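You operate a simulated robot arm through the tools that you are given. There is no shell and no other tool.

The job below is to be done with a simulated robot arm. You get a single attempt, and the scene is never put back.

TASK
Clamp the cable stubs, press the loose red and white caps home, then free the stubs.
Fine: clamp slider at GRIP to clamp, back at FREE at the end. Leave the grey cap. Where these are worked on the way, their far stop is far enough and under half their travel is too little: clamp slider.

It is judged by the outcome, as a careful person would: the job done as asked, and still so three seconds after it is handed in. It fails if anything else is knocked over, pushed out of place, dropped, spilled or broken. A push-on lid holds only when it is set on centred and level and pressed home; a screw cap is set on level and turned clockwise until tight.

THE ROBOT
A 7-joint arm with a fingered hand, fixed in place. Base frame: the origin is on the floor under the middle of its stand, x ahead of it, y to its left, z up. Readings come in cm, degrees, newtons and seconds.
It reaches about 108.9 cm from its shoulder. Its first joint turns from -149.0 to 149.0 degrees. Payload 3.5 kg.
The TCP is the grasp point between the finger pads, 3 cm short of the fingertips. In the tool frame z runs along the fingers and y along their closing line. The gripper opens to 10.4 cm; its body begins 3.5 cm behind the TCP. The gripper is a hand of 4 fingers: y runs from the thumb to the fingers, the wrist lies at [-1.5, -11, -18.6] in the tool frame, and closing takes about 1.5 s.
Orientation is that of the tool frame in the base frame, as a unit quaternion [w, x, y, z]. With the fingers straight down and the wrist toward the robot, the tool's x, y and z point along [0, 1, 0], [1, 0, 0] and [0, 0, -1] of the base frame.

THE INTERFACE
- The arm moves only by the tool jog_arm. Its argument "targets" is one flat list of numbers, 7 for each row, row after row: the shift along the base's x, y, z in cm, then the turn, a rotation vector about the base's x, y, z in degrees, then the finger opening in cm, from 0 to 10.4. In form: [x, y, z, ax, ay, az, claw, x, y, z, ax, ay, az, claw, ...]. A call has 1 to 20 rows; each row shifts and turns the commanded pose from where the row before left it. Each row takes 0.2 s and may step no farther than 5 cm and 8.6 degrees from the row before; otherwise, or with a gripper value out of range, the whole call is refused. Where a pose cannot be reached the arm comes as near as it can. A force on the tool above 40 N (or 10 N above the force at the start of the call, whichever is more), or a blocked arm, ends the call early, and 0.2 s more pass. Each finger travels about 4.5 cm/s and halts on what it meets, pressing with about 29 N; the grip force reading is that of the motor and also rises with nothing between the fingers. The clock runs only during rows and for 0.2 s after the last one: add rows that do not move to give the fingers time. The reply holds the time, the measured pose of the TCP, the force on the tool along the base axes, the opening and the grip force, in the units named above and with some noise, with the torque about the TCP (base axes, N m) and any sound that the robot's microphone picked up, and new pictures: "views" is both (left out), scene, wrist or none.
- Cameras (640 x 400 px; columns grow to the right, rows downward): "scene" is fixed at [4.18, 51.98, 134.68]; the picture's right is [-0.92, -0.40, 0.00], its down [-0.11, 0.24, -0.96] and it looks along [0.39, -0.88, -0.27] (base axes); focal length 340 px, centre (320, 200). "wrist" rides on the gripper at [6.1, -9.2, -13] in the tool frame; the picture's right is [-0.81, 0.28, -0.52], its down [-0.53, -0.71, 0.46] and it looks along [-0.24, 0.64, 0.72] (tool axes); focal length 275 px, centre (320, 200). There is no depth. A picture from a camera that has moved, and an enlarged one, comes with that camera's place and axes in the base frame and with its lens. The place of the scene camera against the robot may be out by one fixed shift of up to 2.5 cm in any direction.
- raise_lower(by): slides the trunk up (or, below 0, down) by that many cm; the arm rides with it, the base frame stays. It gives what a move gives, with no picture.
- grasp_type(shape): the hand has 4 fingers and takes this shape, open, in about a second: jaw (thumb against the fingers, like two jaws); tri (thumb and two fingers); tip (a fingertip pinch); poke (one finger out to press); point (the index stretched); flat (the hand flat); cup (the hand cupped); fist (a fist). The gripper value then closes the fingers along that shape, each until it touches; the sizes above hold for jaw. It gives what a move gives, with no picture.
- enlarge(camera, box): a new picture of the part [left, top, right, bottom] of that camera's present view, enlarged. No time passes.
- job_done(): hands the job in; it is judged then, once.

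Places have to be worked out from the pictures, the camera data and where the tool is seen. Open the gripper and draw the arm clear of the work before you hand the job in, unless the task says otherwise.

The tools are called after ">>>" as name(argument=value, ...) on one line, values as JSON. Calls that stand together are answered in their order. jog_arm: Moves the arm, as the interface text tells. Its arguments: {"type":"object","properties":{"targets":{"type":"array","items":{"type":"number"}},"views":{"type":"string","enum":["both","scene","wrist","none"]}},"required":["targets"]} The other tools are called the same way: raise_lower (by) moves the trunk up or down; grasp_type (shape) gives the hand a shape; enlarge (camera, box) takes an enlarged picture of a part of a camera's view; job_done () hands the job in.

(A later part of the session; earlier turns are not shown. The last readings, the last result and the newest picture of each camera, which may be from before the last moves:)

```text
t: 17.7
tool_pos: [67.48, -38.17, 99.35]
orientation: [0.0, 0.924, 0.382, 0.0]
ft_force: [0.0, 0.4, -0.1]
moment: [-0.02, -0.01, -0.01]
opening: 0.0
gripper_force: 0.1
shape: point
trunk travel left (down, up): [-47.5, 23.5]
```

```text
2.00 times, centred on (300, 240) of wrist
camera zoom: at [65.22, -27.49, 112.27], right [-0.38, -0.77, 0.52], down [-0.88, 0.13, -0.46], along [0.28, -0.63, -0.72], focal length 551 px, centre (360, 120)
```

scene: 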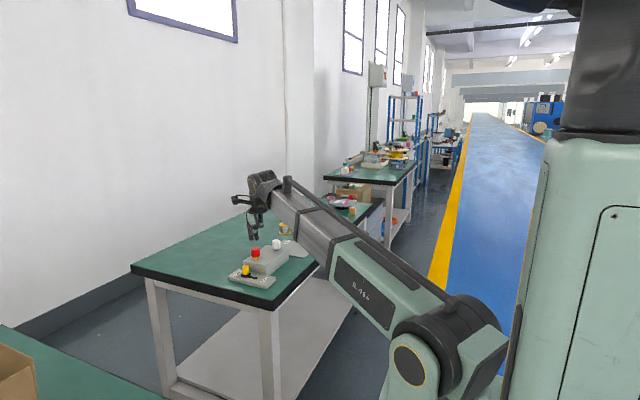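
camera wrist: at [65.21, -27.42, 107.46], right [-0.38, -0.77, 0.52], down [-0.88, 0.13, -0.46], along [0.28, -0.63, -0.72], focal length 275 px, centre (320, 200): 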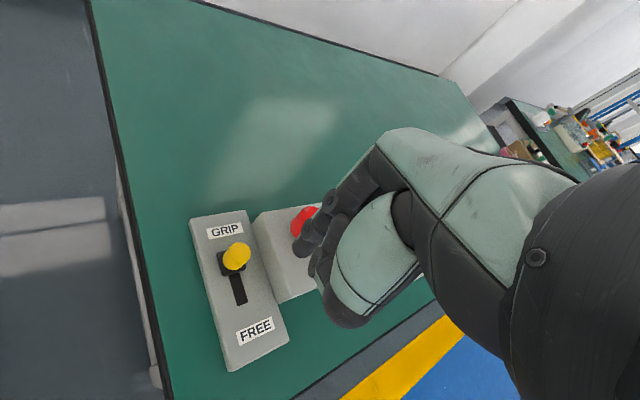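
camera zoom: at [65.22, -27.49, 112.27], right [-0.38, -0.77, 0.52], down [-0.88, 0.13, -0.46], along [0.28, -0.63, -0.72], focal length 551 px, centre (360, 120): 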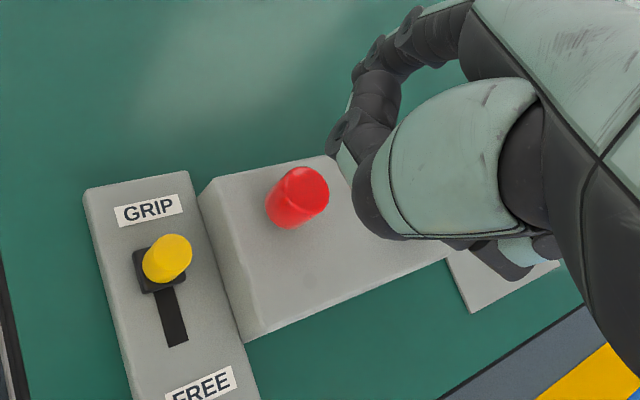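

"Point" curls the middle and ring fingers but throws the index forward at an angle, so it isn't good for a straight press. I try "tri" closed, which should gather thumb, index and middle tips into a level tripod at the TCP axis.

>>> grasp_type(shape="tri")

>>> enlarge(camera="scene", box=[230, 175, 290, 235])

>>> jog_arm(targets=[0, 0, 0, 0, 0, 0, 0, 0, 0, 0, 0, 0, 0, 0, 0, 0, 0, 0, 0, 0, 0, 0, 0, 0, 0, 0, 0, 0, 0, 0, 0, 0, 0, 0, 0, 0, 0, 0, 0, 0, 0, 0, 0, 0, 0, 0, 0, 0, 0], views="none")

>>> enlarge(camera="scene", box=[230, 175, 290, 235])

>>> enlarge(camera="wrist", box=[200, 140, 400, 340])

```text
t: 18.6
tool_pos: [67.42, -38.22, 99.35]
orientation: [0.0, 0.924, 0.382, -0.001]
ft_force: [0.3, -0.4, 0.1]
moment: [-0.02, 0.01, 0.0]
opening: 10.39
gripper_force: 0.1
shape: tri
trunk travel left (down, up): [-47.5, 23.5]
```

```text
6.67 times, centred on (260, 205) of scene
camera zoom: at [4.18, 51.98, 134.68], right [-0.92, -0.4, 0.0], down [-0.11, 0.24, -0.96], along [0.39, -0.88, -0.27], focal length 2265 px, centre (720, 167)
```

zoom: 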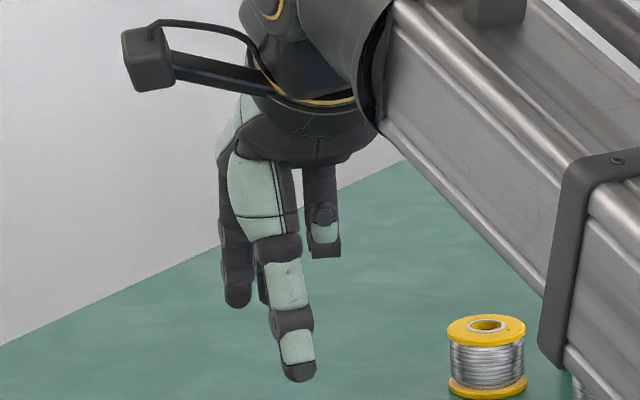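

```text
t: 20.2
tool_pos: [67.43, -38.18, 99.36]
orientation: [0.0, 0.924, 0.382, 0.0]
ft_force: [0.1, 0.5, 0.4]
moment: [-0.04, -0.03, -0.01]
opening: 0.0
gripper_force: 27.0
shape: tri
trunk travel left (down, up): [-47.5, 23.5]
```

```text
6.67 times, centred on (260, 205) of scene
camera zoom: at [4.18, 51.98, 134.68], right [-0.92, -0.4, 0.0], down [-0.11, 0.24, -0.96], along [0.39, -0.88, -0.27], focal length 2265 px, centre (720, 167)
```

zoom: 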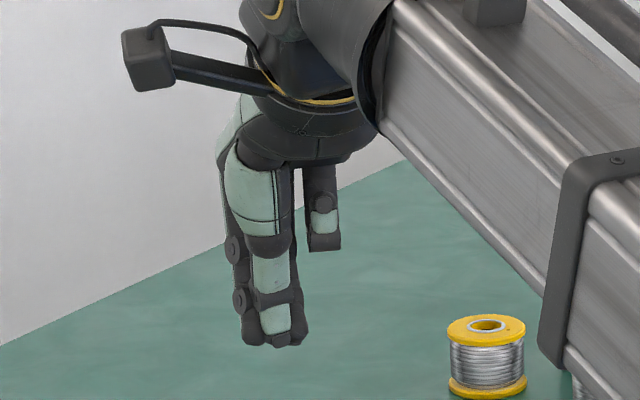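

```text
2.00 times, centred on (300, 240) of wrist
camera zoom: at [65.22, -27.49, 112.28], right [-0.38, -0.77, 0.52], down [-0.88, 0.13, -0.46], along [0.28, -0.63, -0.72], focal length 551 px, centre (360, 120)
```

zoom: 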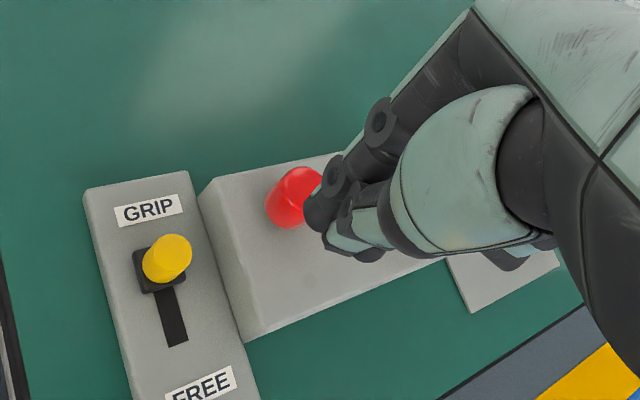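

The closed tri makes a compact tripod (index, thumb and middle tips level, centred on the TCP axis), with the ring finger curled well above. I move it to about 3 cm above the red cap's estimated centre (72.2, -44.9) and check alignment.

>>> jog_arm(targets=[2.4, -3.35, 0, 0, 0, 0, 0, 2.4, -3.35, 0, 0, 0, 0, 0, 0, 0, -3.9, 0, 0, 0, 0, 0, 0, -3.9, 0, 0, 0, 0, 0, 0, 0, 0, 0, 0, 0], views="both")

>>> enlarge(camera="scene", box=[225, 205, 295, 275])

>>> enlarge(camera="wrist", box=[240, 180, 380, 320])

```text
t: 21.4
tool_pos: [72.37, -44.85, 91.43]
orientation: [0.0, 0.924, 0.382, 0.0]
ft_force: [-1.1, -0.9, -0.3]
moment: [0.0, -0.01, 0.02]
opening: 0.0
gripper_force: 28.8
shape: tri
trunk travel left (down, up): [-47.5, 23.5]
camera wrist: at [70.11, -34.2, 104.41], right [-0.38, -0.77, 0.52], down [-0.88, 0.13, -0.46], along [0.28, -0.63, -0.72], focal length 275 px, centre (320, 200)
```

scene: 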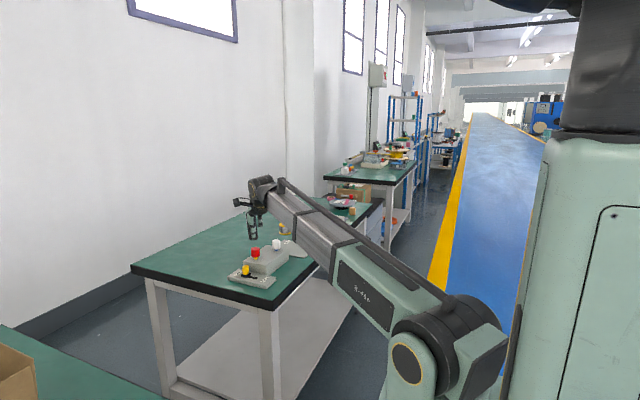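
wrist: 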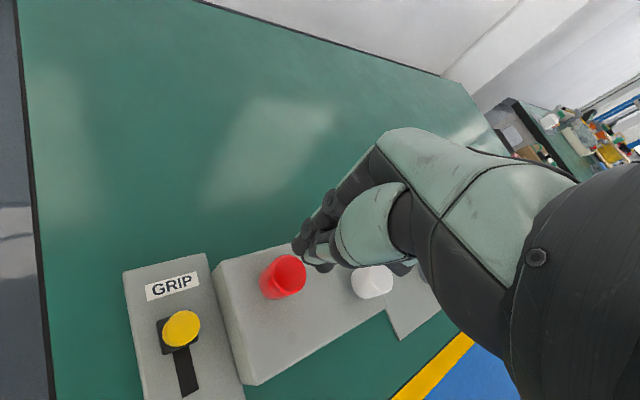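

```text
5.71 times, centred on (260, 240) of scene
camera zoom: at [4.18, 51.98, 134.68], right [-0.92, -0.4, 0.0], down [-0.11, 0.24, -0.96], along [0.39, -0.88, -0.27], focal length 1941 px, centre (663, -29)
```

zoom: 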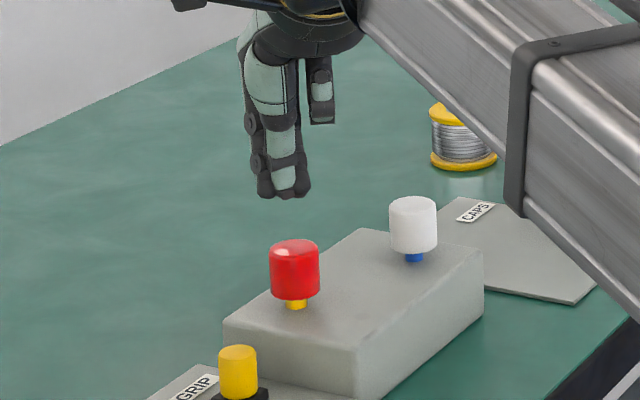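

```text
2.86 times, centred on (310, 250) of wrist
camera zoom: at [70.11, -34.2, 104.41], right [-0.38, -0.77, 0.52], down [-0.88, 0.13, -0.46], along [0.28, -0.63, -0.72], focal length 786 px, centre (349, 57)
```

zoom: 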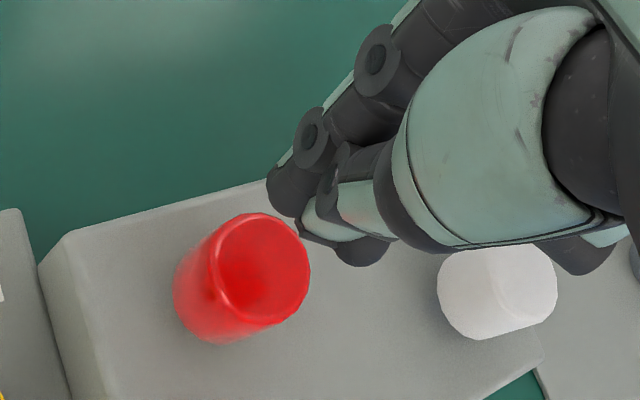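

The wrist zoom gives a red cap centre of (72.1, -45.07), and the scene view agrees that the cap is slightly to the right of the tips. I shift by (-0.25, -0.22) and lower 2.2 cm for a closer look.

>>> jog_arm(targets=[-0.25, -0.22, -1.1, 0, 0, 0, 0, 0, 0, -1.1, 0, 0, 0, 0, 0, 0, 0, 0, 0, 0, 0], views="wrist")

>>> enlarge(camera="scene", box=[235, 220, 285, 270])

>>> enlarge(camera="wrist", box=[240, 180, 380, 320])

```text
t: 22.2
tool_pos: [72.12, -45.07, 89.37]
orientation: [0.0, 0.924, 0.382, 0.0]
ft_force: [0.7, 0.5, 0.2]
moment: [0.0, 0.02, 0.0]
opening: 0.0
gripper_force: 28.7
shape: tri
trunk travel left (down, up): [-47.5, 23.5]
camera wrist: at [69.77, -34.32, 102.32], right [-0.38, -0.77, 0.52], down [-0.88, 0.13, -0.46], along [0.28, -0.63, -0.72], focal length 275 px, centre (320, 200)
```

wrist: 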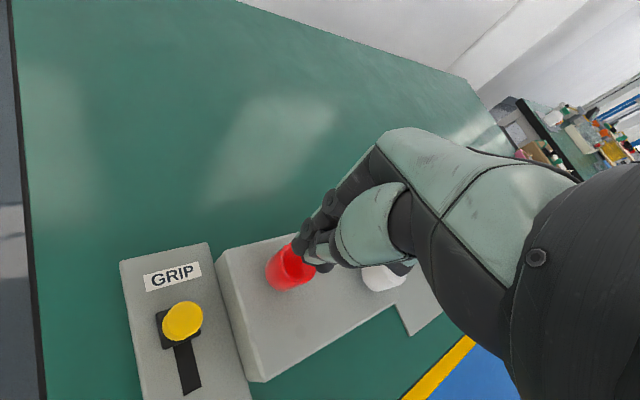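

```text
8.00 times, centred on (260, 245) of scene
camera zoom: at [4.18, 51.98, 134.68], right [-0.92, -0.4, 0.0], down [-0.11, 0.24, -0.96], along [0.39, -0.88, -0.27], focal length 2718 px, centre (800, -160)
```

zoom: 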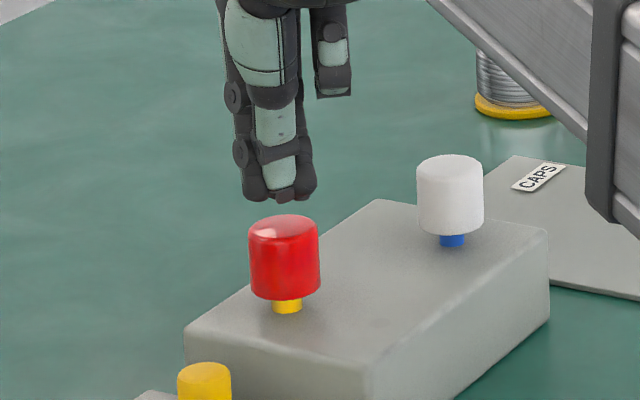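

```text
2.86 times, centred on (310, 250) of wrist
camera zoom: at [69.77, -34.32, 102.32], right [-0.38, -0.77, 0.52], down [-0.88, 0.13, -0.46], along [0.28, -0.63, -0.72], focal length 786 px, centre (349, 57)
```

zoom: 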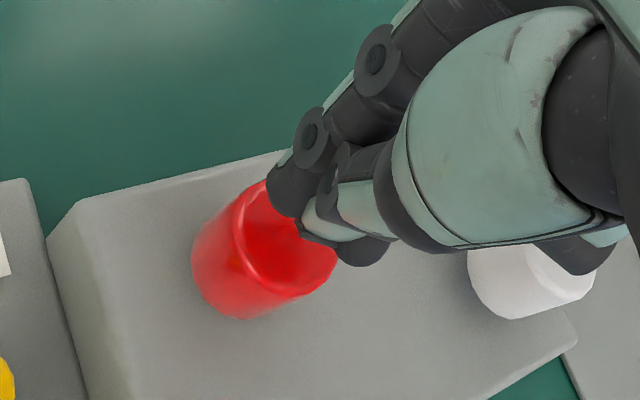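

The tips are centred over the red cap within about 0.2 cm and roughly 1.3 cm above it. I nudge (-0.1, +0.07) and lower in small steps until contact.

>>> jog_arm(targets=[-0.1, 0.07, -0.3, 0, 0, 0, 0, 0, 0, -0.3, 0, 0, 0, 0, 0, 0, -0.3, 0, 0, 0, 0, 0, 0, -0.2, 0, 0, 0, 0, 0, 0, -0.15, 0, 0, 0, 0], views="none")

>>> enlarge(camera="scene", box=[235, 220, 285, 270])

>>> enlarge(camera="wrist", box=[240, 180, 380, 320])

```text
t: 23.4
tool_pos: [71.9, -44.86, 88.22]
orientation: [-0.001, 0.924, 0.382, 0.0]
ft_force: [1.1, 0.2, 0.2]
moment: [0.0, 0.0, -0.01]
opening: 0.0
gripper_force: 28.8
shape: tri
trunk travel left (down, up): [-47.5, 23.5]
```

```text
8.00 times, centred on (260, 245) of scene
camera zoom: at [4.18, 51.98, 134.68], right [-0.92, -0.4, 0.0], down [-0.11, 0.24, -0.96], along [0.39, -0.88, -0.27], focal length 2718 px, centre (800, -160)
```

zoom: 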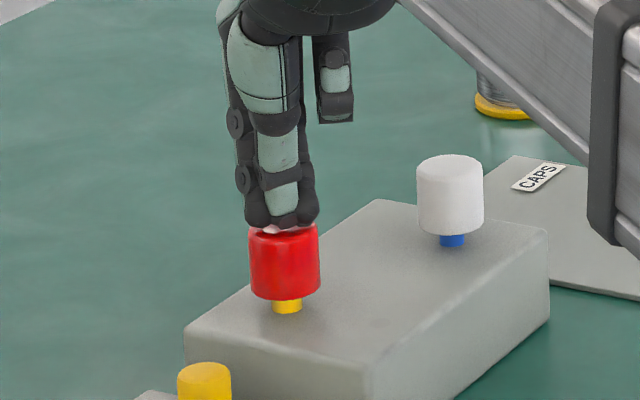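

```text
2.86 times, centred on (310, 250) of wrist
camera zoom: at [69.65, -34.22, 101.13], right [-0.38, -0.77, 0.52], down [-0.88, 0.13, -0.46], along [0.28, -0.63, -0.72], focal length 786 px, centre (349, 57)
```

zoom: 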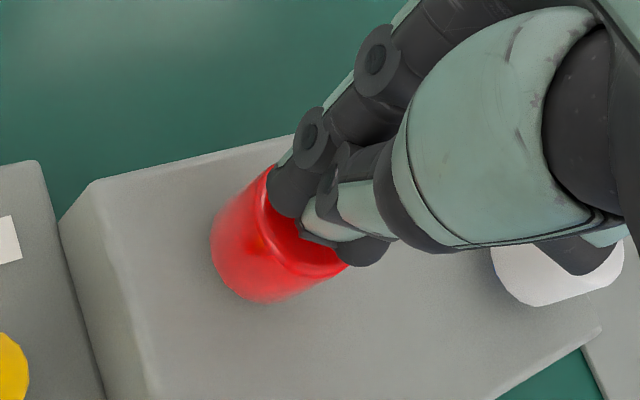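

The tips are at the cap top and centred within about 0.2 cm. I press down in small steps now and watch force and sound.

>>> jog_arm(targets=[0, 0, -0.15, 0, 0, 0, 0, 0, 0, -0.15, 0, 0, 0, 0, 0, 0, -0.1, 0, 0, 0, 0], views="none")

```text
t: 24.2
tool_pos: [71.84, -44.85, 87.91]
orientation: [0.0, 0.924, 0.381, 0.0]
ft_force: [1.0, 0.5, 3.1]
moment: [0.04, -0.05, -0.01]
opening: 0.0
gripper_force: 29.4
shape: tri
trunk travel left (down, up): [-47.5, 23.5]
```

Contact is registered at TCP z≈87.9 with 3 N. I keep pressing in small steps.

>>> jog_arm(targets=[0, 0, -0.1, 0, 0, 0, 0, 0, 0, -0.1, 0, 0, 0, 0, 0, 0, -0.1, 0, 0, 0, 0], views="none")

>>> enlarge(camera="scene", box=[235, 220, 285, 270])

```text
t: 25.0
tool_pos: [71.96, -45.0, 87.62]
orientation: [0.0, 0.924, 0.382, -0.001]
ft_force: [-0.5, 0.2, 3.1]
moment: [0.01, 0.02, -0.02]
opening: 0.0
gripper_force: 28.9
shape: tri
trunk travel left (down, up): [-47.5, 23.5]
```

```text
8.00 times, centred on (260, 245) of scene
camera zoom: at [4.18, 51.98, 134.68], right [-0.92, -0.4, 0.0], down [-0.11, 0.24, -0.96], along [0.39, -0.88, -0.27], focal length 2718 px, centre (800, -160)
```

zoom: 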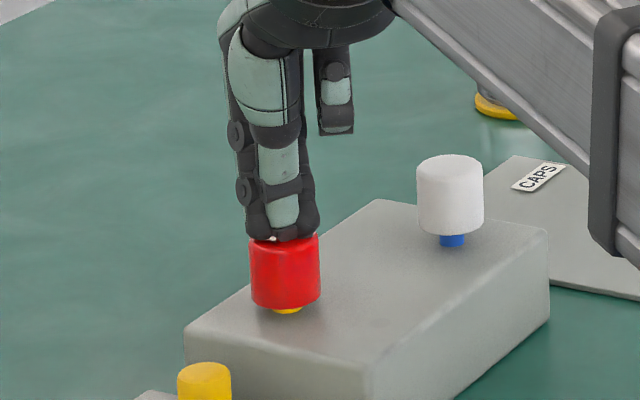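

The red cap is sliding down onto its stub and staying level, at about 3 N. I keep pressing until the force shows it is home.

>>> jog_arm(targets=[0, 0, -0.1, 0, 0, 0, 0, 0, 0, -0.1, 0, 0, 0, 0, 0, 0, -0.1, 0, 0, 0, 0], views="none")

>>> enlarge(camera="scene", box=[235, 220, 285, 270])

```text
t: 25.8
tool_pos: [71.97, -44.97, 87.34]
orientation: [-0.001, 0.924, 0.382, 0.001]
ft_force: [-0.8, 1.0, 3.9]
moment: [0.0, 0.01, 0.01]
opening: 0.0
gripper_force: 29.4
shape: tri
trunk travel left (down, up): [-47.5, 23.5]
```

```text
8.00 times, centred on (260, 245) of scene
camera zoom: at [4.18, 51.98, 134.68], right [-0.92, -0.4, 0.0], down [-0.11, 0.24, -0.96], along [0.39, -0.88, -0.27], focal length 2718 px, centre (800, -160)
```

zoom: 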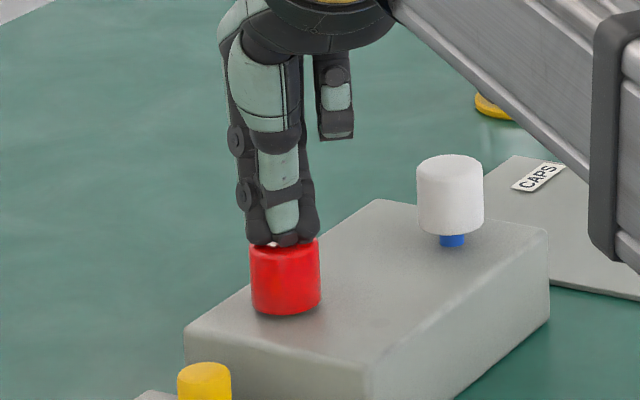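

The red cap's skirt is now at the block surface. I press a bit further until the force rises firmly, to be sure it is home.

>>> jog_arm(targets=[0, 0, -0.1, 0, 0, 0, 0, 0, 0, -0.1, 0, 0, 0, 0, 0, 0, -0.1, 0, 0, 0, 0], views="none")

>>> enlarge(camera="scene", box=[235, 220, 285, 270])

```text
t: 26.6
tool_pos: [71.93, -44.93, 87.05]
orientation: [0.001, 0.924, 0.381, 0.0]
ft_force: [-0.5, -1.4, 6.1]
moment: [-0.04, -0.02, 0.0]
opening: 0.02
gripper_force: 29.4
shape: tri
trunk travel left (down, up): [-47.5, 23.5]
```

```text
8.00 times, centred on (260, 245) of scene
camera zoom: at [4.18, 51.98, 134.68], right [-0.92, -0.4, 0.0], down [-0.11, 0.24, -0.96], along [0.39, -0.88, -0.27], focal length 2718 px, centre (800, -160)
```

zoom: 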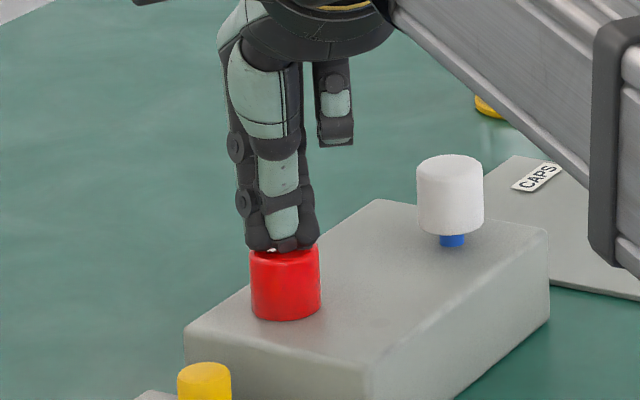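

The cap went down a little more, to 6 N. I keep pressing until the force clearly climbs.

>>> jog_arm(targets=[0, 0, -0.1, 0, 0, 0, 0, 0, 0, -0.1, 0, 0, 0, 0, 0, 0, -0.1, 0, 0, 0, 0], views="none")

>>> enlarge(camera="scene", box=[235, 220, 285, 270])

```text
t: 27.4
tool_pos: [71.94, -44.96, 87.03]
orientation: [0.003, 0.924, 0.382, 0.002]
ft_force: [5.6, -5.5, 31.1]
moment: [-0.15, -0.32, -0.03]
opening: 0.0
gripper_force: 28.9
shape: tri
trunk travel left (down, up): [-47.5, 23.5]
```

```text
8.00 times, centred on (260, 245) of scene
camera zoom: at [4.18, 51.98, 134.68], right [-0.92, -0.4, 0.0], down [-0.11, 0.24, -0.96], along [0.39, -0.88, -0.27], focal length 2718 px, centre (800, -160)
```

zoom: 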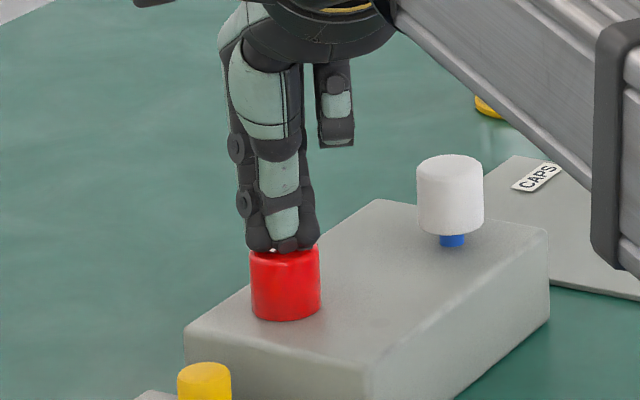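

The force rose to 31 N with no further travel, so the red cap is home. I lift off and move above the white cap (est. 68.7, -54.1), staying high.

>>> jog_arm(targets=[0, 0, 0.5, 0, 0, 0, 0, 0, 0, 2, 0, 0, 0, 0, 0, 0, 2.5, 0, 0, 0, 0, -1.6, -4.6, 0, 0, 0, 0, 0, -1.7, -4.6, 0, 0, 0, 0, 0, 0, 0, 0, 0, 0, 0, 0], views="both")

>>> enlarge(camera="scene", box=[235, 200, 305, 270])

>>> enlarge(camera="wrist", box=[220, 180, 380, 340])

```text
t: 28.8
tool_pos: [68.61, -54.01, 91.63]
orientation: [0.0, 0.924, 0.382, 0.0]
ft_force: [0.4, 0.2, 0.1]
moment: [0.02, 0.01, 0.01]
opening: 0.01
gripper_force: 28.4
shape: tri
trunk travel left (down, up): [-47.5, 23.5]
camera wrist: at [66.4, -43.3, 104.55], right [-0.38, -0.77, 0.52], down [-0.88, 0.13, -0.46], along [0.28, -0.63, -0.72], focal length 275 px, centre (320, 200)
```

scene: 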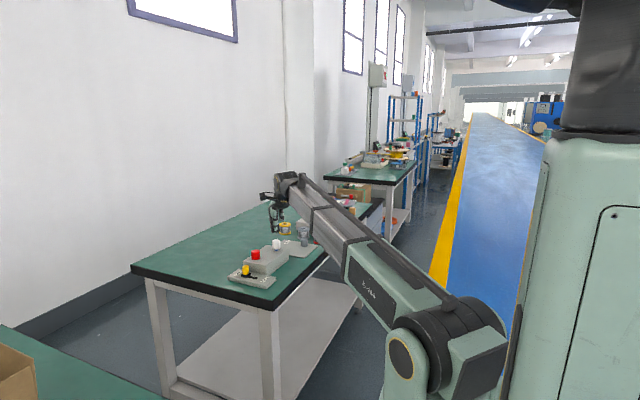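
wrist: 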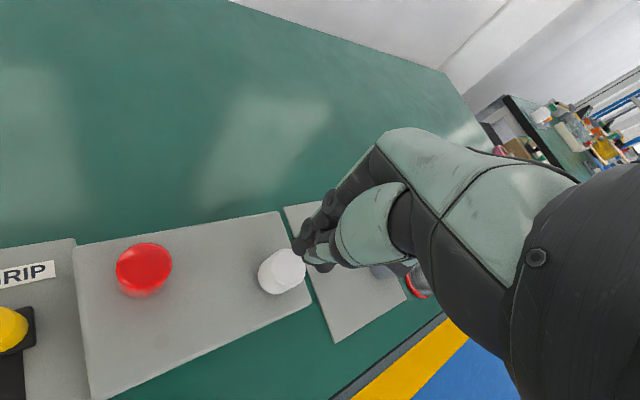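

```text
5.71 times, centred on (270, 235) of scene
camera zoom: at [4.18, 51.98, 134.68], right [-0.92, -0.4, 0.0], down [-0.11, 0.24, -0.96], along [0.39, -0.88, -0.27], focal length 1941 px, centre (606, 0)
```

zoom: 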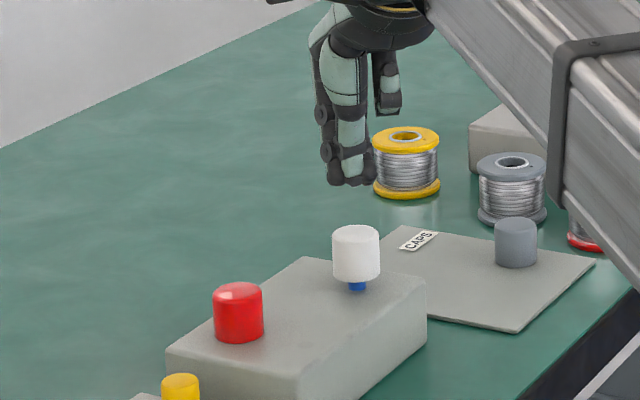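

```text
2.50 times, centred on (300, 260) of wrist
camera zoom: at [66.4, -43.3, 104.55], right [-0.38, -0.77, 0.52], down [-0.88, 0.13, -0.46], along [0.28, -0.63, -0.72], focal length 688 px, centre (370, 50)
```

zoom: 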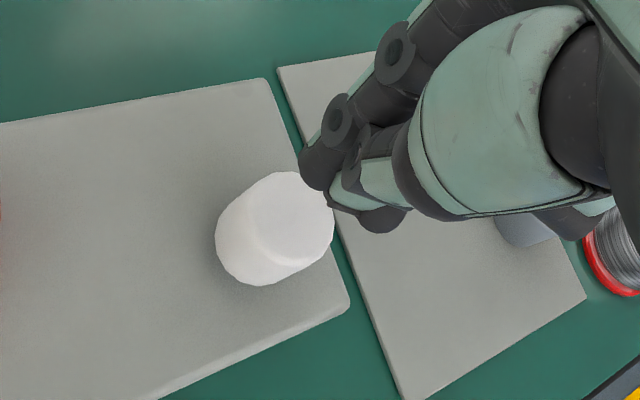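

The red cap stays seated. The white cap centre works out to about (68.85, -54.3), so I shift (+0.1, -0.3) and lower 2.2 cm for a closer check.

>>> jog_arm(targets=[0.1, -0.3, -1.2, 0, 0, 0, 0, 0, 0, -1.2, 0, 0, 0, 0, 0, 0, 0, 0, 0, 0, 0], views="none")

>>> enlarge(camera="scene", box=[250, 215, 300, 265])

>>> enlarge(camera="wrist", box=[240, 180, 380, 320])

```text
t: 29.6
tool_pos: [68.7, -54.45, 89.33]
orientation: [0.0, 0.924, 0.382, 0.0]
ft_force: [-0.5, 0.2, 0.5]
moment: [-0.03, -0.02, -0.01]
opening: 0.0
gripper_force: 28.9
shape: tri
trunk travel left (down, up): [-47.5, 23.5]
```

```text
8.00 times, centred on (275, 240) of scene
camera zoom: at [4.18, 51.98, 134.68], right [-0.92, -0.4, 0.0], down [-0.11, 0.24, -0.96], along [0.39, -0.88, -0.27], focal length 2718 px, centre (680, -120)
```

zoom: 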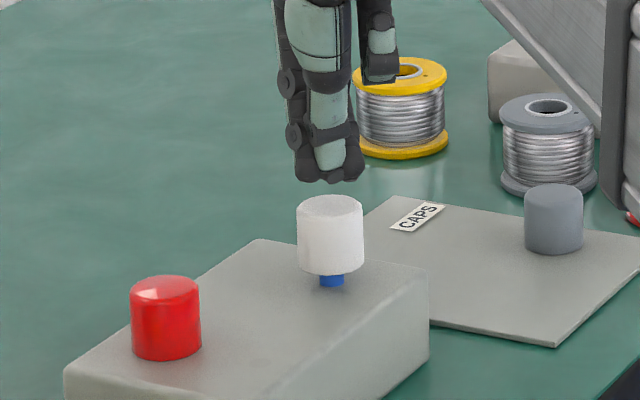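

```text
2.86 times, centred on (310, 250) of wrist
camera zoom: at [66.49, -43.71, 102.25], right [-0.38, -0.77, 0.52], down [-0.88, 0.13, -0.46], along [0.28, -0.63, -0.72], focal length 786 px, centre (349, 57)
```

zoom: 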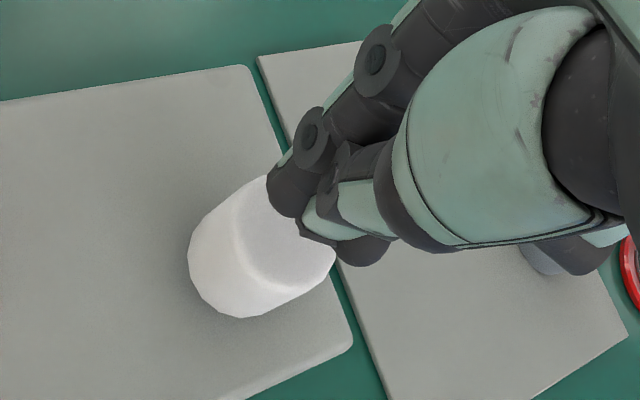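

The white cap now looks almost exactly as the red one did at the same stage, centred within about 0.1 cm in both views. I nudge (-0.02, +0.12) and descend to just above contact.

>>> jog_arm(targets=[-0.02, 0.12, -0.3, 0, 0, 0, 0, 0, 0, -0.3, 0, 0, 0, 0, 0, 0, -0.3, 0, 0, 0, 0, 0, 0, -0.2, 0, 0, 0, 0, 0, 0, -0.15, 0, 0, 0, 0, 0, 0, -0.15, 0, 0, 0, 0], views="none")

>>> enlarge(camera="scene", box=[250, 215, 300, 265])

>>> enlarge(camera="wrist", box=[240, 180, 380, 320])

```text
t: 31.0
tool_pos: [68.71, -54.35, 87.88]
orientation: [-0.001, 0.924, 0.382, 0.0]
ft_force: [0.1, -0.6, 2.8]
moment: [-0.01, 0.01, -0.02]
opening: 0.0
gripper_force: 29.1
shape: tri
trunk travel left (down, up): [-47.5, 23.5]
```

```text
8.00 times, centred on (275, 240) of scene
camera zoom: at [4.18, 51.98, 134.68], right [-0.92, -0.4, 0.0], down [-0.11, 0.24, -0.96], along [0.39, -0.88, -0.27], focal length 2718 px, centre (680, -120)
```

zoom: 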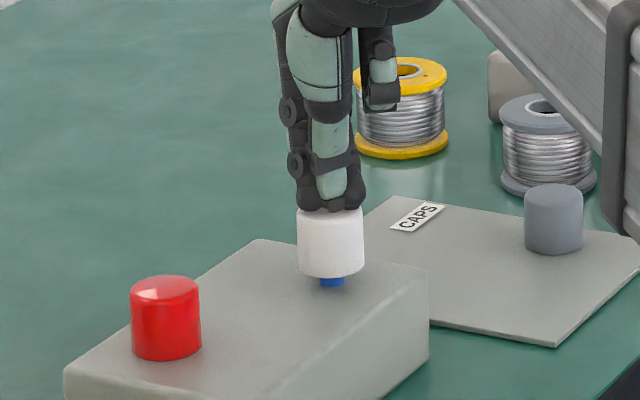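

```text
2.86 times, centred on (310, 250) of wrist
camera zoom: at [66.4, -43.61, 100.83], right [-0.38, -0.77, 0.52], down [-0.88, 0.13, -0.46], along [0.28, -0.63, -0.72], focal length 786 px, centre (349, 57)
```

zoom: 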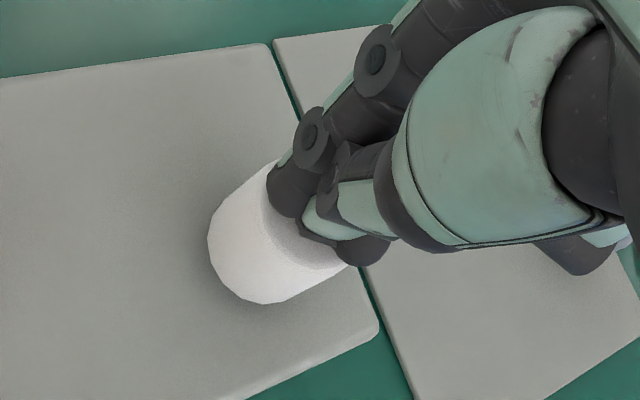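

Contact is made, with 2.8 N and no moment, so the tips are well centred and the white cap is level. I press on in 0.1 cm steps as before.

>>> jog_arm(targets=[0, 0, -0.1, 0, 0, 0, 0, 0, 0, -0.1, 0, 0, 0, 0, 0, 0, -0.1, 0, 0, 0, 0, 0, 0, -0.1, 0, 0, 0, 0], views="none")

>>> enlarge(camera="scene", box=[250, 215, 300, 265])

```text
t: 32.0
tool_pos: [68.75, -54.25, 87.47]
orientation: [0.0, 0.924, 0.383, -0.001]
ft_force: [-0.1, 0.9, 3.0]
moment: [-0.02, 0.02, 0.0]
opening: 0.0
gripper_force: 29.2
shape: tri
trunk travel left (down, up): [-47.5, 23.5]
```

```text
8.00 times, centred on (275, 240) of scene
camera zoom: at [4.18, 51.98, 134.68], right [-0.92, -0.4, 0.0], down [-0.11, 0.24, -0.96], along [0.39, -0.88, -0.27], focal length 2718 px, centre (680, -120)
```

zoom: 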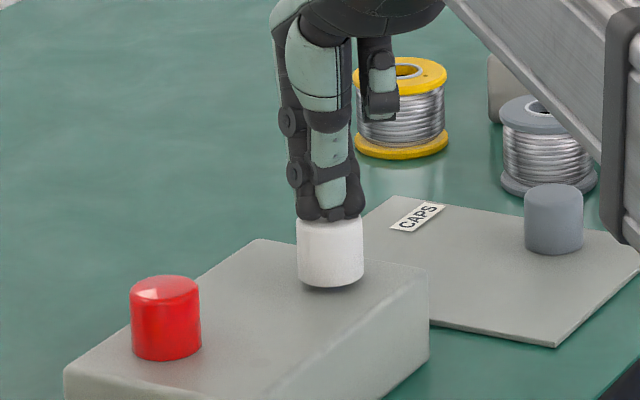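

The white cap is sliding down level at about 3 N. I continue to the bottom.

>>> jog_arm(targets=[0, 0, -0.1, 0, 0, 0, 0, 0, 0, -0.1, 0, 0, 0, 0, 0, 0, -0.1, 0, 0, 0, 0, 0, 0, -0.1, 0, 0, 0, 0], views="none")

>>> jog_arm(targets=[0, 0, -0.1, 0, 0, 0, 0, 0, 0, -0.1, 0, 0, 0, 0, 0, 0, -0.1, 0, 0, 0, 0], views="none")

>>> enlarge(camera="scene", box=[250, 215, 300, 265])

```text
t: 33.0
tool_pos: [68.65, -54.41, 87.01]
orientation: [0.0, 0.924, 0.382, 0.0]
ft_force: [0.8, 0.5, 3.5]
moment: [0.02, -0.03, 0.01]
opening: 0.0
gripper_force: 29.2
shape: tri
trunk travel left (down, up): [-47.5, 23.5]
```

```text
t: 33.8
tool_pos: [68.65, -54.31, 86.97]
orientation: [0.001, 0.924, 0.382, 0.0]
ft_force: [3.7, -3.5, 18.6]
moment: [-0.12, -0.08, 0.02]
opening: 0.0
gripper_force: 28.8
shape: tri
trunk travel left (down, up): [-47.5, 23.5]
```

```text
8.00 times, centred on (275, 240) of scene
camera zoom: at [4.18, 51.98, 134.68], right [-0.92, -0.4, 0.0], down [-0.11, 0.24, -0.96], along [0.39, -0.88, -0.27], focal length 2718 px, centre (680, -120)
```

zoom: 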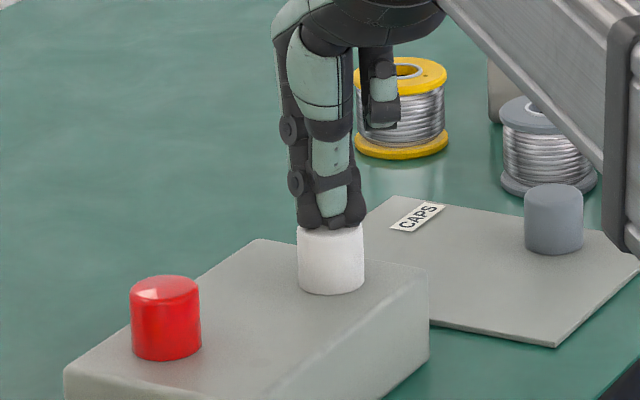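

The white cap bottomed out at TCP z≈87.0 with 18.6 N. I add a little more press to match the red cap (about 30 N).

>>> jog_arm(targets=[0, 0, -0.08, 0, 0, 0, 0, 0, 0, -0.06, 0, 0, 0, 0, 0, 0, 0, 0, 0, 0, 0], views="none")

```text
t: 34.6
tool_pos: [68.74, -54.23, 87.05]
orientation: [0.003, 0.924, 0.381, 0.001]
ft_force: [4.2, -9.3, 38.3]
moment: [-0.27, -0.26, -0.01]
opening: 0.0
gripper_force: 29.3
shape: tri
trunk travel left (down, up): [-47.5, 23.5]
```

The white cap is fully home at 38 N. I lift clear and carry the closed tripod at a safe height to the GRIP side of the slider, so I can push it back to FREE.

>>> jog_arm(targets=[0, 0, 0.5, 0, 0, 0, 0, 0, 0, 2.0, 0, 0, 0, 0, 0, 0, 3.5, 0, 0, 0, 0, 0, 0, 3.5, 0, 0, 0, 0, 1.43, 4.23, 0, 0, 0, 0, 0, 1.43, 4.23, 0, 0, 0, 0, 0, 1.43, 4.23, 0, 0, 0, 0, 0, 1.43, 4.23, 0, 0, 0, 0, 0, 0, 0, 0, 0, 0, 0, 0], views="both")

>>> enlarge(camera="scene", box=[220, 200, 310, 290])

>>> enlarge(camera="wrist", box=[200, 180, 380, 360])

```text
t: 36.6
tool_pos: [74.34, -37.14, 96.23]
orientation: [0.0, 0.924, 0.383, 0.0]
ft_force: [-0.5, -0.1, 0.6]
moment: [-0.01, -0.01, 0.03]
opening: 0.0
gripper_force: 28.7
shape: tri
trunk travel left (down, up): [-47.5, 23.5]
camera wrist: at [72.02, -26.4, 109.14], right [-0.38, -0.77, 0.52], down [-0.88, 0.13, -0.46], along [0.28, -0.63, -0.72], focal length 275 px, centre (320, 200)
```

scene: 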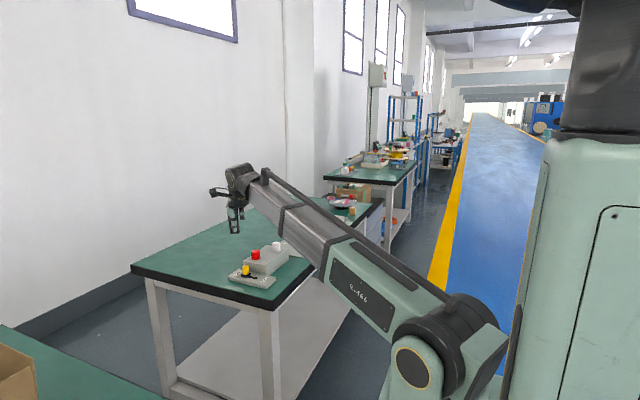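
wrist: 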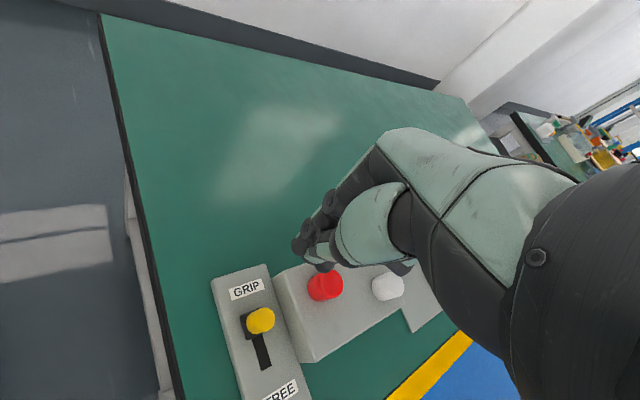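

```text
4.44 times, centred on (265, 245) of scene
camera zoom: at [4.18, 51.98, 134.68], right [-0.92, -0.4, 0.0], down [-0.11, 0.24, -0.96], along [0.39, -0.88, -0.27], focal length 1510 px, centre (564, 0)
```

zoom: 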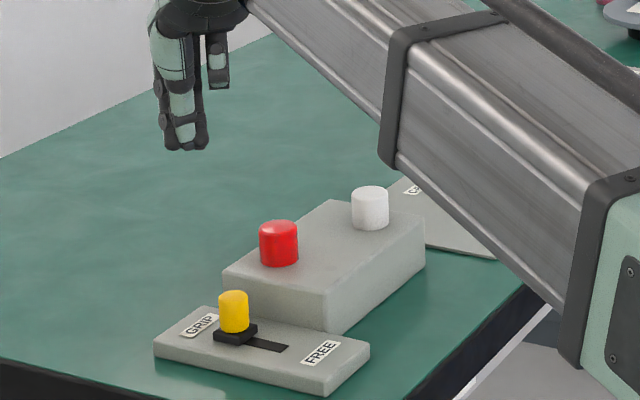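

```text
2.22 times, centred on (290, 270) of wrist
camera zoom: at [72.02, -26.4, 109.14], right [-0.38, -0.77, 0.52], down [-0.88, 0.13, -0.46], along [0.28, -0.63, -0.72], focal length 612 px, centre (387, 44)
```

zoom: 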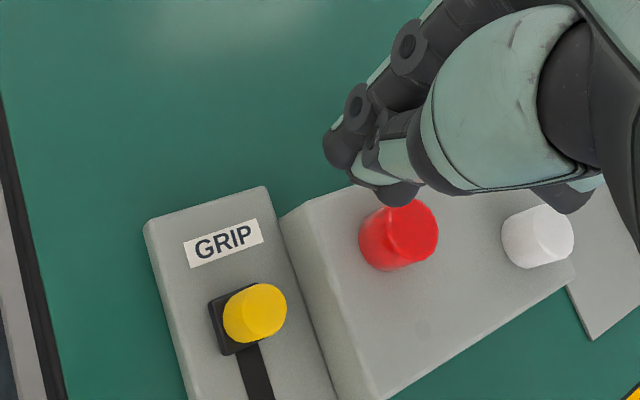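

Both caps sit fully down and level. The knob is now at about (71.6, -37.66), so I move to x≈75.4 and descend to tip height ≈83 on its GRIP side for a check.

>>> jog_arm(targets=[1.1, -0.2, 0, 0, 0, 0, 0, 0, 0, -3.4, 0, 0, 0, 0, 0, 0, -3.4, 0, 0, 0, 0, 0, 0, -3.4, 0, 0, 0, 0, 0, 0, 0, 0, 0, 0, 0], views="both")

>>> enlarge(camera="scene", box=[220, 215, 290, 285])

>>> enlarge(camera="wrist", box=[200, 180, 380, 360])

```text
t: 37.8
tool_pos: [75.59, -37.37, 85.97]
orientation: [0.0, 0.924, 0.382, 0.0]
ft_force: [-0.3, -0.6, 0.3]
moment: [0.0, 0.0, -0.02]
opening: 0.0
gripper_force: 29.2
shape: tri
trunk travel left (down, up): [-47.5, 23.5]
camera wrist: at [73.22, -26.66, 98.9], right [-0.38, -0.77, 0.52], down [-0.88, 0.13, -0.46], along [0.28, -0.63, -0.72], focal length 275 px, centre (320, 200)
```

scene: 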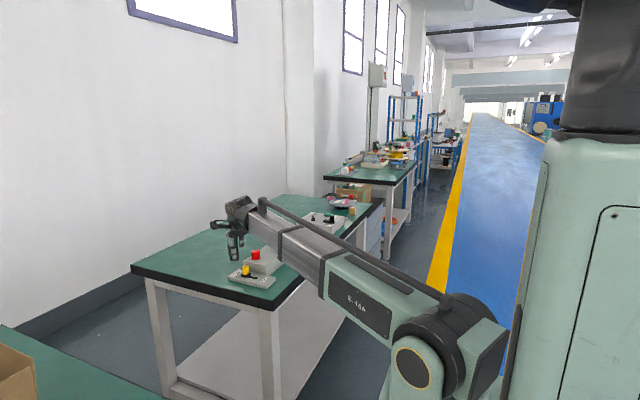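
wrist: 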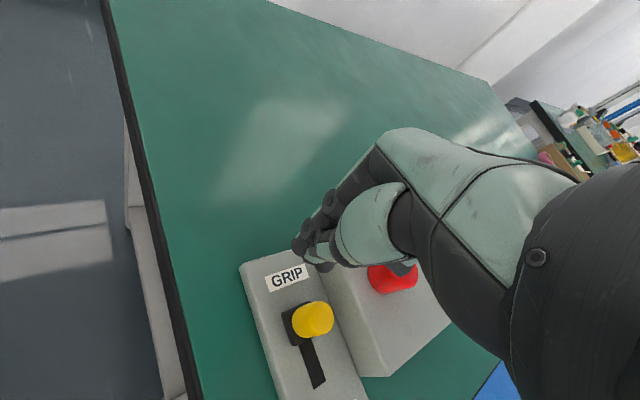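

```text
5.71 times, centred on (255, 250) of scene
camera zoom: at [4.18, 51.98, 134.68], right [-0.92, -0.4, 0.0], down [-0.11, 0.24, -0.96], along [0.39, -0.88, -0.27], focal length 1941 px, centre (691, -86)
```

zoom: 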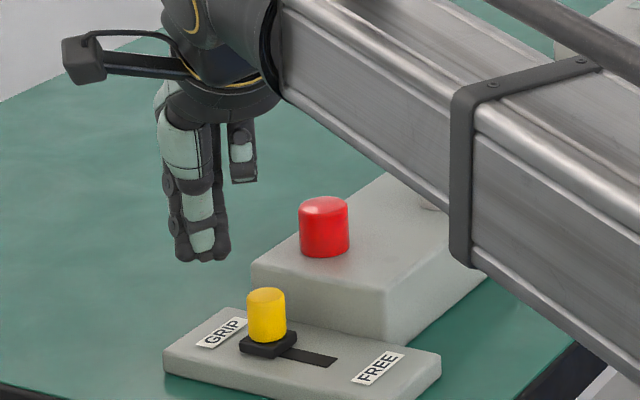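

```text
2.22 times, centred on (290, 270) of wrist
camera zoom: at [73.22, -26.66, 98.9], right [-0.38, -0.77, 0.52], down [-0.88, 0.13, -0.46], along [0.28, -0.63, -0.72], focal length 612 px, centre (387, 44)
```

zoom: 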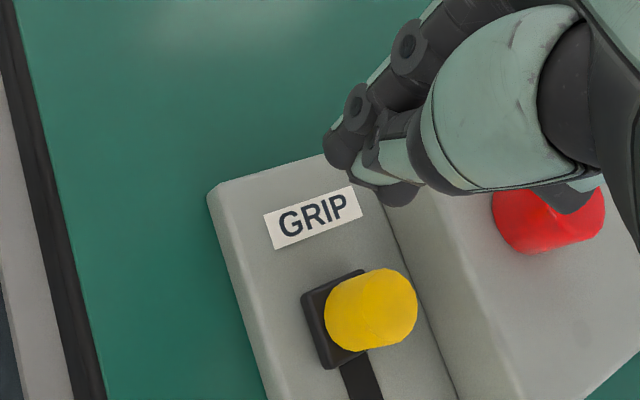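

Clear of the knob by a good margin. I lower 3.2 cm so the tips are beside the knob, still about 1.5 cm above the plate.

>>> jog_arm(targets=[0, 0, -1.6, 0, 0, 0, 0, 0, 0, -1.6, 0, 0, 0, 0, 0, 0, 0, 0, 0, 0, 0], views="none")

>>> enlarge(camera="scene", box=[220, 215, 290, 285])

>>> enlarge(camera="wrist", box=[240, 180, 400, 340])

```text
t: 38.6
tool_pos: [75.38, -37.55, 82.8]
orientation: [0.0, 0.924, 0.382, -0.001]
ft_force: [0.1, -0.4, -0.4]
moment: [0.02, -0.01, 0.02]
opening: 0.03
gripper_force: 28.5
shape: tri
trunk travel left (down, up): [-47.5, 23.5]
```

```text
5.71 times, centred on (255, 250) of scene
camera zoom: at [4.18, 51.98, 134.68], right [-0.92, -0.4, 0.0], down [-0.11, 0.24, -0.96], along [0.39, -0.88, -0.27], focal length 1941 px, centre (691, -86)
```

zoom: 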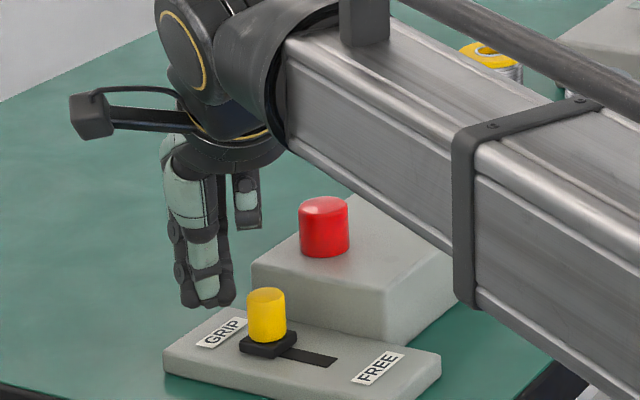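

```text
2.50 times, centred on (320, 260) of wrist
camera zoom: at [73.22, -26.84, 95.71], right [-0.38, -0.77, 0.52], down [-0.88, 0.13, -0.46], along [0.28, -0.63, -0.72], focal length 688 px, centre (320, 50)
```

zoom: 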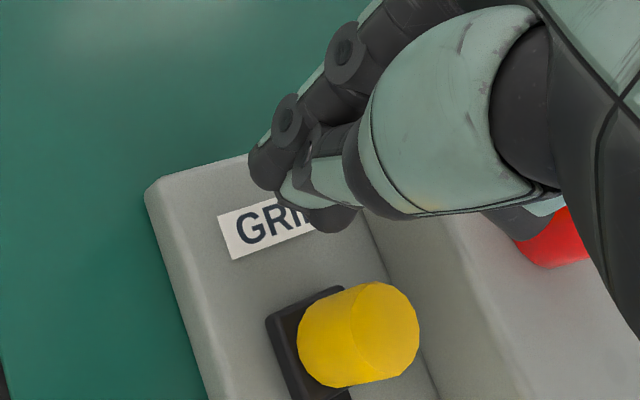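

The tips are level with the knob body on its +x side (knob at 71.5, tips at about 75.4). I push in -x in small steps.

>>> jog_arm(targets=[-0.4, 0, 0, 0, 0, 0, 0, -0.4, 0, 0, 0, 0, 0, 0, -0.4, 0, 0, 0, 0, 0, 0, -0.3, 0, 0, 0, 0, 0, 0, -0.3, 0, 0, 0, 0, 0, 0, -0.3, 0, 0, 0, 0, 0, 0], views="none")

>>> enlarge(camera="scene", box=[220, 215, 290, 285])

>>> enlarge(camera="wrist", box=[240, 180, 400, 340])

```text
t: 40.0
tool_pos: [73.51, -37.64, 82.78]
orientation: [0.0, 0.924, 0.382, -0.001]
ft_force: [1.6, -0.6, 0.5]
moment: [-0.03, -0.02, 0.0]
opening: 0.0
gripper_force: 29.4
shape: tri
trunk travel left (down, up): [-47.5, 23.5]
```

```text
5.71 times, centred on (255, 250) of scene
camera zoom: at [4.18, 51.98, 134.68], right [-0.92, -0.4, 0.0], down [-0.11, 0.24, -0.96], along [0.39, -0.88, -0.27], focal length 1941 px, centre (691, -86)
```

zoom: 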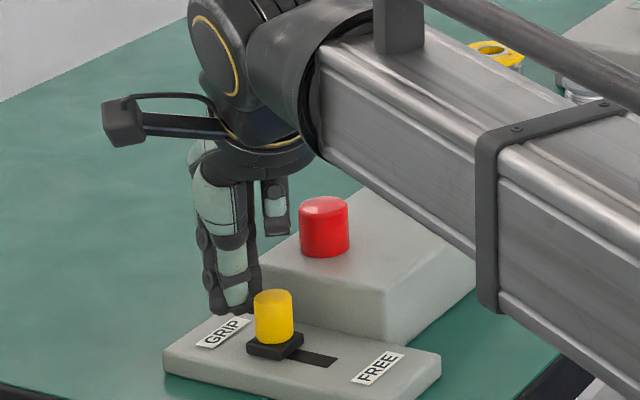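

```text
2.50 times, centred on (320, 260) of wrist
camera zoom: at [71.13, -26.87, 95.64], right [-0.38, -0.77, 0.52], down [-0.88, 0.13, -0.46], along [0.28, -0.63, -0.72], focal length 688 px, centre (320, 50)
```

zoom: 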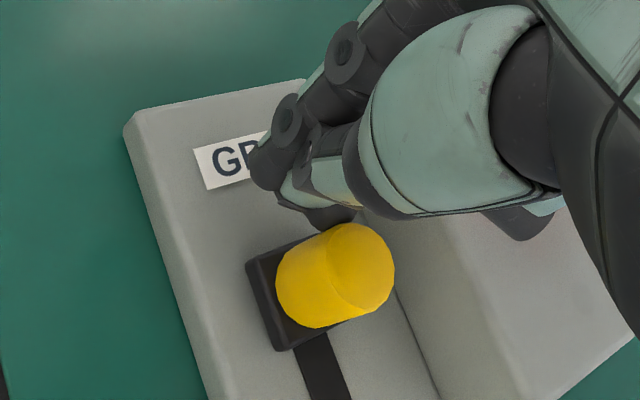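

The cluster is in contact and the knob has begun to move toward FREE at 1.6 N. I continue pushing.

>>> jog_arm(targets=[-0.4, 0, 0, 0, 0, 0, 0, -0.4, 0, 0, 0, 0, 0, 0, -0.4, 0, 0, 0, 0, 0, 0, -0.4, 0, 0, 0, 0, 0, 0, -0.4, 0, 0, 0, 0, 0, 0, -0.4, 0, 0, 0, 0, 0, 0], views="none")

>>> enlarge(camera="scene", box=[225, 220, 295, 290])

>>> enlarge(camera="wrist", box=[240, 180, 400, 340])

```text
t: 41.4
tool_pos: [70.98, -37.65, 82.76]
orientation: [0.0, 0.924, 0.382, 0.0]
ft_force: [0.7, 0.1, -0.3]
moment: [-0.05, -0.05, -0.01]
opening: 0.0
gripper_force: 29.7
shape: tri
trunk travel left (down, up): [-47.5, 23.5]
```

```text
5.71 times, centred on (260, 255) of scene
camera zoom: at [4.18, 51.98, 134.68], right [-0.92, -0.4, 0.0], down [-0.11, 0.24, -0.96], along [0.39, -0.88, -0.27], focal length 1941 px, centre (663, -114)
```

zoom: 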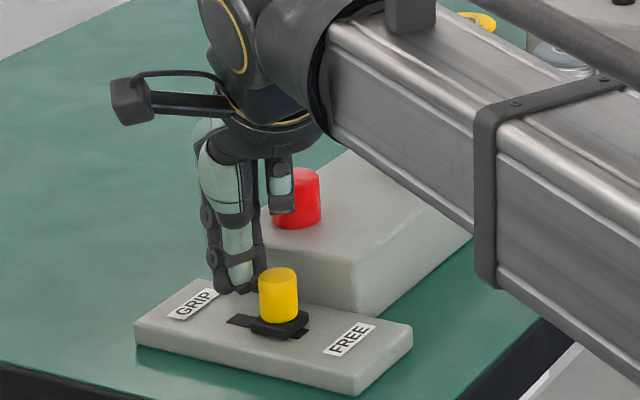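

```text
2.50 times, centred on (320, 260) of wrist
camera zoom: at [68.74, -26.91, 95.63], right [-0.38, -0.77, 0.52], down [-0.88, 0.13, -0.46], along [0.28, -0.63, -0.72], focal length 688 px, centre (320, 50)
```

zoom: 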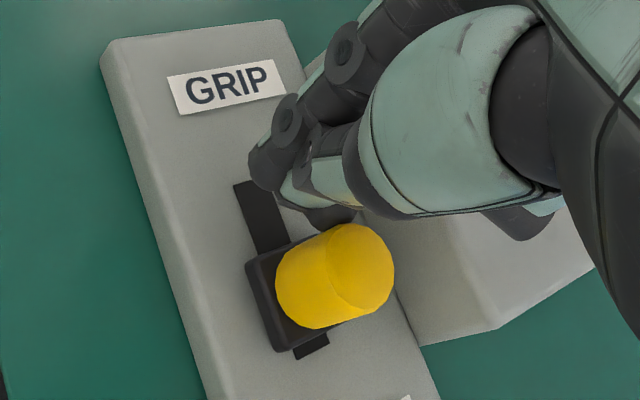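

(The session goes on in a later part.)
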